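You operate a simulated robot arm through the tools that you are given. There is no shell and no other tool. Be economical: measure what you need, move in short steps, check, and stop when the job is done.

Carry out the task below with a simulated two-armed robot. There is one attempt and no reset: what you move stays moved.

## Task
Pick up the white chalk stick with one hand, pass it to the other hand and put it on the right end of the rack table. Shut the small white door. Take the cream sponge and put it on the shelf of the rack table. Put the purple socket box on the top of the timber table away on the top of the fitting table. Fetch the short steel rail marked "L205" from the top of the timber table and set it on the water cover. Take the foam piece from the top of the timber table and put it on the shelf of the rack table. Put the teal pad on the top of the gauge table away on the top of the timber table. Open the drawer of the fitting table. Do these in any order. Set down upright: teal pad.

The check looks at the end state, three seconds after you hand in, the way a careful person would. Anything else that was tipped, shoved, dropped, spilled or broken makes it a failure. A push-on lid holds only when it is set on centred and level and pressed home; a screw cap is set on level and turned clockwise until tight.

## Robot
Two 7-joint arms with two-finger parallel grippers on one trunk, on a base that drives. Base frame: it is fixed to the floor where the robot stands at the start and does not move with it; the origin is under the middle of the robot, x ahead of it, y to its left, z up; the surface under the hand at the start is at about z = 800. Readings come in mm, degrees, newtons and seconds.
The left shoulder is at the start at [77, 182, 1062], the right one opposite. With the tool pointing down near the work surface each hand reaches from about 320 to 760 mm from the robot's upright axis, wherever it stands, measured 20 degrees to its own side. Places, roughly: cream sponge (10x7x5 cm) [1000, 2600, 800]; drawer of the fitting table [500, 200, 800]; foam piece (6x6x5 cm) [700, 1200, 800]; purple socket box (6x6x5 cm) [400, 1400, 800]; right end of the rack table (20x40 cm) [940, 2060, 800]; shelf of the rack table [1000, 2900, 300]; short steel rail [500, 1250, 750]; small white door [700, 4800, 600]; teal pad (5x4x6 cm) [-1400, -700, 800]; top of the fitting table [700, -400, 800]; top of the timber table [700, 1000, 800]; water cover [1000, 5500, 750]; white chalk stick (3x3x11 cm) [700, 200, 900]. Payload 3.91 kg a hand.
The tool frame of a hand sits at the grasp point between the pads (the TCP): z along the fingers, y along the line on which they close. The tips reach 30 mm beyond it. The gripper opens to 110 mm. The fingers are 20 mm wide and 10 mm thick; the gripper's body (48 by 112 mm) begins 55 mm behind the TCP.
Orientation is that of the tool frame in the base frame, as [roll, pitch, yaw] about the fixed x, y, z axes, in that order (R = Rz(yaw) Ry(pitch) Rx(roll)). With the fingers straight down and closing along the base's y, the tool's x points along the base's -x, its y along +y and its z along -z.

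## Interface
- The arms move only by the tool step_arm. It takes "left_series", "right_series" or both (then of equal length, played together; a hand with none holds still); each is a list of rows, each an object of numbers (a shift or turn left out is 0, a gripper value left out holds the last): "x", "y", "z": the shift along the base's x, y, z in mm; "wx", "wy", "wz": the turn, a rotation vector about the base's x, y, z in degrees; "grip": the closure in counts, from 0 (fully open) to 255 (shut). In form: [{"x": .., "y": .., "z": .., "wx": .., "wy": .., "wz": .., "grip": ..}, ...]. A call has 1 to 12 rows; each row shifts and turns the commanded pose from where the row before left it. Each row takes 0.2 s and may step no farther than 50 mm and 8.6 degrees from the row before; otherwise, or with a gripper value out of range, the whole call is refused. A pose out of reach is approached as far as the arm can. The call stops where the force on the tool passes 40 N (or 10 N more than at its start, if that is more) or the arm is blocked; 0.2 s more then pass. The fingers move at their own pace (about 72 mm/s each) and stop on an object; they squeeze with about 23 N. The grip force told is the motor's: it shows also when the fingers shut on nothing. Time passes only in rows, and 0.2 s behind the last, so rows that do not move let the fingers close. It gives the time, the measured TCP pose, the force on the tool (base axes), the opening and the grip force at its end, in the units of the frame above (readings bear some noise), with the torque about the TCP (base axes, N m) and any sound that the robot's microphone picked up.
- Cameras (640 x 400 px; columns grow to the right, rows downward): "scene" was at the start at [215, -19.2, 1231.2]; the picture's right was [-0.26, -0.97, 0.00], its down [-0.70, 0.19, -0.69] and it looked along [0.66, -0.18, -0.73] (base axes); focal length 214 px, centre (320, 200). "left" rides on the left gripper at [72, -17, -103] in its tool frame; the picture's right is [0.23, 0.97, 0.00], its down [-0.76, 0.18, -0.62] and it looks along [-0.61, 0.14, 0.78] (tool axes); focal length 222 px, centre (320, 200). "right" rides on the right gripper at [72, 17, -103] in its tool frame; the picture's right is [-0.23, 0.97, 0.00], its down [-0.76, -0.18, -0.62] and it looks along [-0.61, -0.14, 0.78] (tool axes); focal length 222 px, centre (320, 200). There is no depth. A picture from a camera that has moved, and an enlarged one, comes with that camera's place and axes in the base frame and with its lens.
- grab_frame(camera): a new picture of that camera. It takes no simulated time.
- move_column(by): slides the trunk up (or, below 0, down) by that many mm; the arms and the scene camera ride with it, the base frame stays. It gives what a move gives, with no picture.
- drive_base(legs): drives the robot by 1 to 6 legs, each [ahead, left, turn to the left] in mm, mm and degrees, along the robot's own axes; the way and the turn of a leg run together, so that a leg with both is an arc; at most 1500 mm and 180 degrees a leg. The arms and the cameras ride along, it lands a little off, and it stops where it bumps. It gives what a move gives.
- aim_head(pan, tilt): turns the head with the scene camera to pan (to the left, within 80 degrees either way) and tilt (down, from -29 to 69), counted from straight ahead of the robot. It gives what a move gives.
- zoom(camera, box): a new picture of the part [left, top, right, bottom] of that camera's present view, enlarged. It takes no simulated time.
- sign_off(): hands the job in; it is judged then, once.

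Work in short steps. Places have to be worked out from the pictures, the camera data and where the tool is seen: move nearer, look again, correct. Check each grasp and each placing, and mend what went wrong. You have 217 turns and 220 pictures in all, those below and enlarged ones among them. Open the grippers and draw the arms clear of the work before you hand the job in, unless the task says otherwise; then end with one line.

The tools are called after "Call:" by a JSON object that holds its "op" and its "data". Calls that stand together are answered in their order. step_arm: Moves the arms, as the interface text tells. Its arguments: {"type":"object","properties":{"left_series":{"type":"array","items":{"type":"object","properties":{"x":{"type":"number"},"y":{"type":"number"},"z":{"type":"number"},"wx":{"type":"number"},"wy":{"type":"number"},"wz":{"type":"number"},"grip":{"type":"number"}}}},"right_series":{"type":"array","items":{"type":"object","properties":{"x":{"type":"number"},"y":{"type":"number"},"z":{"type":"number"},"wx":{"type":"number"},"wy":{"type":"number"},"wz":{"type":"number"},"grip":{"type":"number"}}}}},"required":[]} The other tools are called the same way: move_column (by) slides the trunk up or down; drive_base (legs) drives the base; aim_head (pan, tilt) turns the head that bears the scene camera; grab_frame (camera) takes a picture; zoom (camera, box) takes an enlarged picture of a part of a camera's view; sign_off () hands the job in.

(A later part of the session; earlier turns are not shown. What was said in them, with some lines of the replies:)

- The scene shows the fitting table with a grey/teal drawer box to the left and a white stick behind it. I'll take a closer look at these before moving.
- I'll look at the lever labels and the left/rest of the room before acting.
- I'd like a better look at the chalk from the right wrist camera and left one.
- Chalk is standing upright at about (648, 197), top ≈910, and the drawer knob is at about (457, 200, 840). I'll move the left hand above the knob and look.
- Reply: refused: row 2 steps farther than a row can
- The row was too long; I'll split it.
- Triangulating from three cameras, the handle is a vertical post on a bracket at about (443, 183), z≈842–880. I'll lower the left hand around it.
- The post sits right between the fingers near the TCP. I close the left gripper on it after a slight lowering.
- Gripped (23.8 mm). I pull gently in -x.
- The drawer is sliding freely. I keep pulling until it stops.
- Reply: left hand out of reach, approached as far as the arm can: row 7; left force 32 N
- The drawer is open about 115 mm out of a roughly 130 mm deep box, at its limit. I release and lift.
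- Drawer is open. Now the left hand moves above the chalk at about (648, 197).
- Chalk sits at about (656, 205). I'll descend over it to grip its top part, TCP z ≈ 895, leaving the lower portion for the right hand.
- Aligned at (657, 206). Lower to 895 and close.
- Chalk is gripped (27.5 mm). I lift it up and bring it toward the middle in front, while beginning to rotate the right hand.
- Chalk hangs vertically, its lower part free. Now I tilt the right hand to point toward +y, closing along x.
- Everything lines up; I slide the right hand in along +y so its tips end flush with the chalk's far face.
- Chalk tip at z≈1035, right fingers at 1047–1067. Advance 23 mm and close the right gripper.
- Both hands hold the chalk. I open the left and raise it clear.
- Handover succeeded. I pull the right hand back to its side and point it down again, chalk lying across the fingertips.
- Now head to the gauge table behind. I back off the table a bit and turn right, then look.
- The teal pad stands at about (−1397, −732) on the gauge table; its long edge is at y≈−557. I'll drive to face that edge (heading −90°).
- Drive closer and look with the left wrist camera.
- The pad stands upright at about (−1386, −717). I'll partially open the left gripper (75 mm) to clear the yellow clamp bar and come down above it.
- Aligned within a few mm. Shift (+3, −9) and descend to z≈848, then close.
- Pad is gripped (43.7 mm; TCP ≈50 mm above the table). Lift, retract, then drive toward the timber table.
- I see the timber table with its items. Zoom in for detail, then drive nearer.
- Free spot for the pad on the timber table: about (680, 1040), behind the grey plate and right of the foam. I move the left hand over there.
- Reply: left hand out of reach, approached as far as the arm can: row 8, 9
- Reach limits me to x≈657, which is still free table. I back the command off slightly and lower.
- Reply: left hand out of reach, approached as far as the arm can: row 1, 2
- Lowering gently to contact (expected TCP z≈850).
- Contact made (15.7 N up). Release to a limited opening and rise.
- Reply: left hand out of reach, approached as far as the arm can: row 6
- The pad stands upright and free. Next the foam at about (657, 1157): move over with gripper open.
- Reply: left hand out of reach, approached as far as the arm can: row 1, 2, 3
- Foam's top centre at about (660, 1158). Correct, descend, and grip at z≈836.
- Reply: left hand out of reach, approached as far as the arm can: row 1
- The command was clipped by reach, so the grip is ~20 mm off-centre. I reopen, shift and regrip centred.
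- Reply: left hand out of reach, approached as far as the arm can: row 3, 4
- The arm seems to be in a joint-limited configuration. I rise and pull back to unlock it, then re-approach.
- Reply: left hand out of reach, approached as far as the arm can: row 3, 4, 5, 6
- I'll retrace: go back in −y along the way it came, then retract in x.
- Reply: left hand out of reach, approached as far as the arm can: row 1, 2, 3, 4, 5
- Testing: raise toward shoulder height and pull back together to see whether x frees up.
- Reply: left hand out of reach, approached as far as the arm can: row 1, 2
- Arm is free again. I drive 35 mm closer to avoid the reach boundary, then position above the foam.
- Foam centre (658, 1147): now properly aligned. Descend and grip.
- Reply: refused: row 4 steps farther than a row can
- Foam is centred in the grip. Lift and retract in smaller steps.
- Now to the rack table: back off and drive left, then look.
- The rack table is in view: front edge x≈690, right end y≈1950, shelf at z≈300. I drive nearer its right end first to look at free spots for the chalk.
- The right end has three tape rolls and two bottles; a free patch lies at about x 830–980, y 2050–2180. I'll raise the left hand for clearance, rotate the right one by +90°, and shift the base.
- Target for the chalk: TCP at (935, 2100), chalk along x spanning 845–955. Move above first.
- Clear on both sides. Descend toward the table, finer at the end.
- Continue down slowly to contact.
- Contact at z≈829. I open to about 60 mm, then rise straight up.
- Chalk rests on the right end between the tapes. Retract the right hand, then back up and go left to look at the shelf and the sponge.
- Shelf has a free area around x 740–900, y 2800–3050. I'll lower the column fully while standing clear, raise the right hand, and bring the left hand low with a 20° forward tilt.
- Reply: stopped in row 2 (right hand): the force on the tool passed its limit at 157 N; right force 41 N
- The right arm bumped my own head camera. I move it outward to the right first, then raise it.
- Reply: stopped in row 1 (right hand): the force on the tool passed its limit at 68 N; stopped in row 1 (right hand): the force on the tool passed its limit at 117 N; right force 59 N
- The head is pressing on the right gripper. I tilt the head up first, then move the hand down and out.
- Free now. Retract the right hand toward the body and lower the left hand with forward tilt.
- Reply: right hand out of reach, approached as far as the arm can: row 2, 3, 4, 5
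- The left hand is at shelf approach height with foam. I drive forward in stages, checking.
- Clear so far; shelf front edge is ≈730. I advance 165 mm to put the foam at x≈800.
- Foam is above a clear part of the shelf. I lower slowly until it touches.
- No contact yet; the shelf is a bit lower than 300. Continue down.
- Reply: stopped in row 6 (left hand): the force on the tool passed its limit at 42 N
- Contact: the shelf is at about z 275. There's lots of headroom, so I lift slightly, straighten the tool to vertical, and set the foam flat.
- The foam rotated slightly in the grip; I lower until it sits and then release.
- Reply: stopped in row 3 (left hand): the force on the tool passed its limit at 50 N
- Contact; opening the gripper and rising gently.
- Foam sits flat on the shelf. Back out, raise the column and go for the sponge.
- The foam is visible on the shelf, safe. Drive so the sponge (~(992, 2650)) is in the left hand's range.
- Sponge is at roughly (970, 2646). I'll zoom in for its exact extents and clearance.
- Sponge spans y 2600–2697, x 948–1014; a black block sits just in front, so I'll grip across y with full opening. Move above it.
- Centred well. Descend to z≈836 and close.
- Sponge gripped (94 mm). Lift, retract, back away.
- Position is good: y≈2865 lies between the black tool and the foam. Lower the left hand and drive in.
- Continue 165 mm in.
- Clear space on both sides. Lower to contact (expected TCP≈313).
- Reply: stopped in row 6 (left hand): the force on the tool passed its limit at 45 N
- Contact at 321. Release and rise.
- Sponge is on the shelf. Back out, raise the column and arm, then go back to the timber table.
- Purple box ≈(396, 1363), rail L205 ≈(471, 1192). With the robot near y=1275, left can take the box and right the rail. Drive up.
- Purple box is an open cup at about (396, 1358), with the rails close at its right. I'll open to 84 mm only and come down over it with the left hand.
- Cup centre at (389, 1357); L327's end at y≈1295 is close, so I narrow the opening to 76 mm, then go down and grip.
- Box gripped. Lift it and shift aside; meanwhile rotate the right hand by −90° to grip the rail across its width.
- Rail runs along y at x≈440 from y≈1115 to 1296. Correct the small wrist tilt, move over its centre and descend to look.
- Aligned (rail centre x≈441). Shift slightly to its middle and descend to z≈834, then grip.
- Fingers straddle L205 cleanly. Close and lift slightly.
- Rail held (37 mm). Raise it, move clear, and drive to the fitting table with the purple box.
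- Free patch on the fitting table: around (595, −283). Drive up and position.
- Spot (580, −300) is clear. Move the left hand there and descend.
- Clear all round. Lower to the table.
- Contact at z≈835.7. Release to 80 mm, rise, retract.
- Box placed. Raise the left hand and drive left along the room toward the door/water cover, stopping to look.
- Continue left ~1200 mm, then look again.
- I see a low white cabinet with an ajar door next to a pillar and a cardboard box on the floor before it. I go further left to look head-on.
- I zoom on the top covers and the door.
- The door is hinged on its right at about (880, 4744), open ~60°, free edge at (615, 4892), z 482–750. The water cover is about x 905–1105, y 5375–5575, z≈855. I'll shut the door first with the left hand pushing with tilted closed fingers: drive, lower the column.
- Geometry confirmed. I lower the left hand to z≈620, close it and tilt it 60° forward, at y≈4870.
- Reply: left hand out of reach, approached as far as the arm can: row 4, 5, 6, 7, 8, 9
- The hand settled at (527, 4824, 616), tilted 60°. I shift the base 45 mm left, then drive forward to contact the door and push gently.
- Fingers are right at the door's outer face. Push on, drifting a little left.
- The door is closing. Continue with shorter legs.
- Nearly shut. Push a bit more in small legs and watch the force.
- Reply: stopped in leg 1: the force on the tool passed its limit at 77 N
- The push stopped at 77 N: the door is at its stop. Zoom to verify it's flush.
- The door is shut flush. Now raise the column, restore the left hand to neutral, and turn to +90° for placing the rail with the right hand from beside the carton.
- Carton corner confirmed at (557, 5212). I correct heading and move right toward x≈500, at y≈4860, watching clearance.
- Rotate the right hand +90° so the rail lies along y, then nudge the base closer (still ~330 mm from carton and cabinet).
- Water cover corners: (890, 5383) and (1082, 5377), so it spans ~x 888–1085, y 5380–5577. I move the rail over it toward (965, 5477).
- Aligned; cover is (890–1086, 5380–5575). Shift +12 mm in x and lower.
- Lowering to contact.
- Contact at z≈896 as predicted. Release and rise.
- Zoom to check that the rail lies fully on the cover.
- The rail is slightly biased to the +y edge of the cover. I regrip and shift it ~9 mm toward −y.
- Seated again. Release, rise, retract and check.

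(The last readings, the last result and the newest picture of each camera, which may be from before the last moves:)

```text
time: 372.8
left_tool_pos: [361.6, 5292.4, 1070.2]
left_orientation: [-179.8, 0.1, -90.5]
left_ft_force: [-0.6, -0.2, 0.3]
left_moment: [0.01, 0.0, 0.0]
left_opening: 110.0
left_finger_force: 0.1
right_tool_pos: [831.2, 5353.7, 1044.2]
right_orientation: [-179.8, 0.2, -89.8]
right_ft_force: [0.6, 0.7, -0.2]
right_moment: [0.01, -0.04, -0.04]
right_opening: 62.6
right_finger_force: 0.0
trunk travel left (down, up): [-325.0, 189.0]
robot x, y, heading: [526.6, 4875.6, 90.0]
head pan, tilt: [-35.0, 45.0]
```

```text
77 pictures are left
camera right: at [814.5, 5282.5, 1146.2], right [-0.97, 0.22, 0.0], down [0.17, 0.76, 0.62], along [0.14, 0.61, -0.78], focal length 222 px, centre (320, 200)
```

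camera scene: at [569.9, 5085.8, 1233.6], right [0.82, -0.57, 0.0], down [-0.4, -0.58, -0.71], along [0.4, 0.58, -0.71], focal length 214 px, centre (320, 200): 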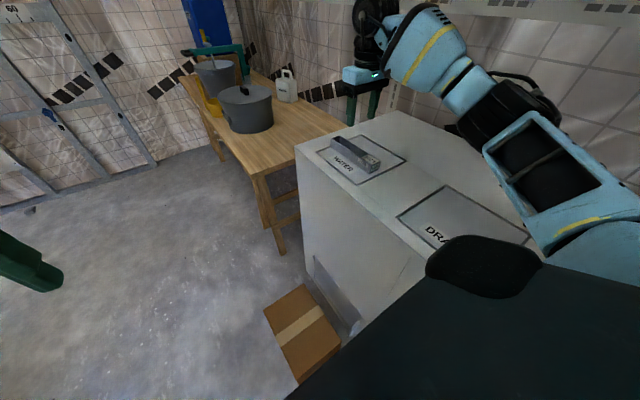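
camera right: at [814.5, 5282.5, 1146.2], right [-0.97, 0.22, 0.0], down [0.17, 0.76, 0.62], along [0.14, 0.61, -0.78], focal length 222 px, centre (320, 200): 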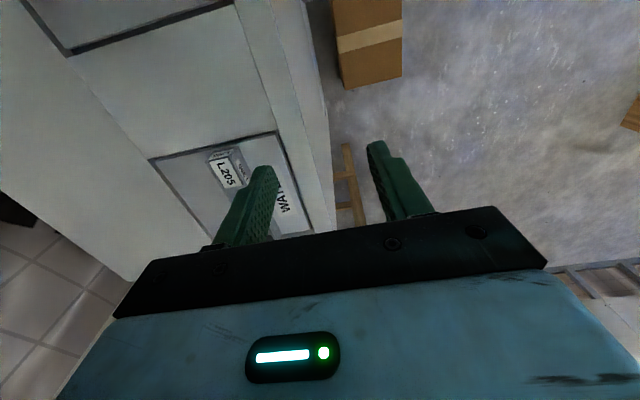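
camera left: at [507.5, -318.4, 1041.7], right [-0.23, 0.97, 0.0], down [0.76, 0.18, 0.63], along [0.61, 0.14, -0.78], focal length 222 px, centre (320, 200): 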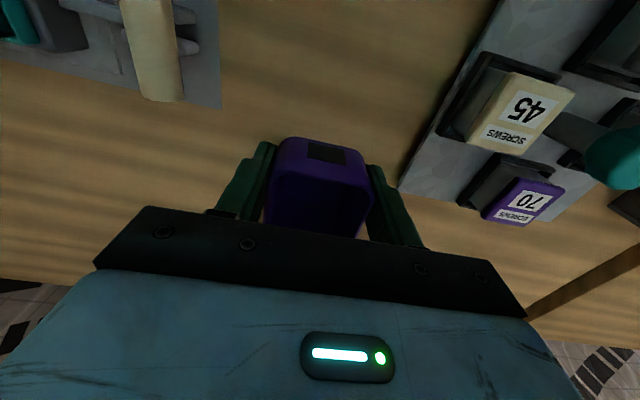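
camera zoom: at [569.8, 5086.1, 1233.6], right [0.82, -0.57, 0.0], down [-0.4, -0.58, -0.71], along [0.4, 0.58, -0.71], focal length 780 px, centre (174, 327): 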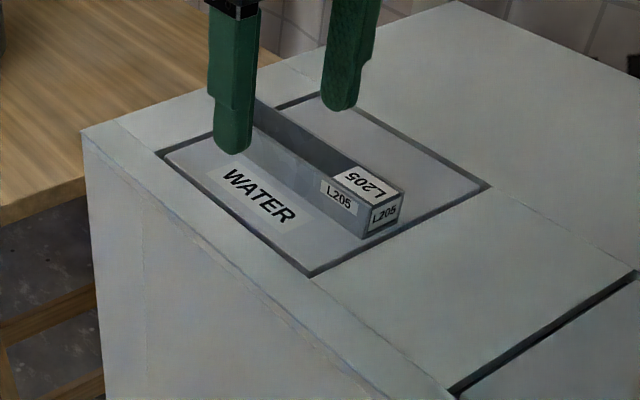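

Rail is well placed. Back away from the cabinet and verify the door is still shut.

Call:
{"op": "drive_base", "data": {"legs": [[0, 500, 0], [0, 0, -80]]}}

Call:
{"op": "aim_head", "data": {"pan": 0, "tilt": 30}}

Call:
{"op": "grab_frame", "data": {"camera": "scene"}}

```text
time: 381.2
left_tool_pos: [416.3, 5094.7, 1070.2]
left_orientation: [-179.8, 0.0, -173.1]
left_ft_force: [1.1, 0.0, 0.2]
left_moment: [0.02, -0.02, -0.01]
left_opening: 109.9
left_finger_force: 0.1
right_tool_pos: [540.5, 4638.4, 1043.9]
right_orientation: [-180.0, 0.1, -172.3]
right_ft_force: [0.6, -0.2, -0.4]
right_moment: [-0.02, 0.04, -0.01]
right_opening: 62.7
right_finger_force: 0.1
trunk travel left (down, up): [-325.0, 189.0]
robot x, y, heading: [29.9, 4878.3, 7.6]
head pan, tilt: [-35.0, 45.0]
```

```text
time: 382.2
left_tool_pos: [417.0, 5093.7, 1069.6]
left_orientation: [-179.8, 0.0, -173.0]
left_ft_force: [0.6, -0.2, -0.1]
left_moment: [0.01, 0.0, -0.01]
left_opening: 109.9
left_finger_force: 0.0
right_tool_pos: [540.1, 4637.8, 1045.2]
right_orientation: [-179.8, 0.0, -172.3]
right_ft_force: [-0.3, 0.1, -0.4]
right_moment: [0.01, -0.01, 0.01]
right_opening: 62.6
right_finger_force: 0.0
trunk travel left (down, up): [-325.0, 189.0]
robot x, y, heading: [30.2, 4877.7, 7.6]
head pan, tilt: [0.0, 30.0]
```

```text
76 pictures are left
camera scene: at [255.9, 4910.7, 1256.1], right [0.13, -0.99, 0.0], down [-0.5, -0.07, -0.87], along [0.86, 0.12, -0.5], focal length 214 px, centre (320, 200)
```

scene: 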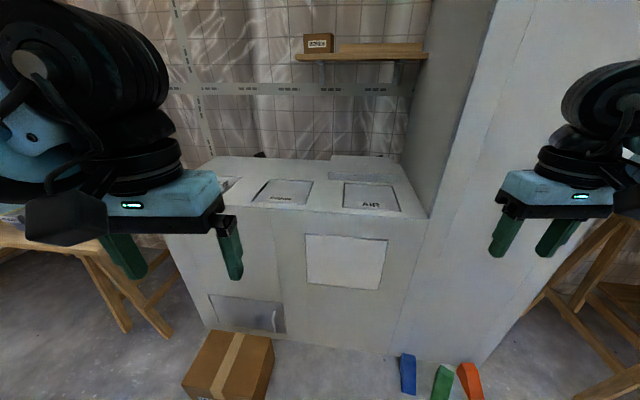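

The door is shut, the rail is in place, and all other items were checked earlier. I fully open the right gripper and hand in.

Call:
{"op": "step_arm", "data": {"right_series": [{"grip": 0}, {"grip": 0}, {"grip": 0}]}}

Call:
{"op": "sign_off", "data": {}}

```text
time: 383.0
left_tool_pos: [415.1, 5094.0, 1070.1]
left_orientation: [-179.8, 0.1, -172.9]
left_ft_force: [-0.1, -0.8, -0.2]
left_moment: [-0.01, 0.02, 0.0]
left_opening: 110.1
left_finger_force: 0.0
right_tool_pos: [540.0, 4638.3, 1044.3]
right_orientation: [-179.8, 0.0, -172.3]
right_ft_force: [-0.1, -0.6, -0.1]
right_moment: [-0.02, -0.01, 0.01]
right_opening: 110.0
right_finger_force: 0.1
trunk travel left (down, up): [-325.0, 189.0]
robot x, y, heading: [33.2, 4874.6, 7.4]
head pan, tilt: [0.0, 30.0]
```

```text
The job is handed in.
```

All eight tasks are done and the job is handed in; the chalk lies flat on the rack table, and the drawer slid out about 115 mm, which I judged from the force to be its stop.
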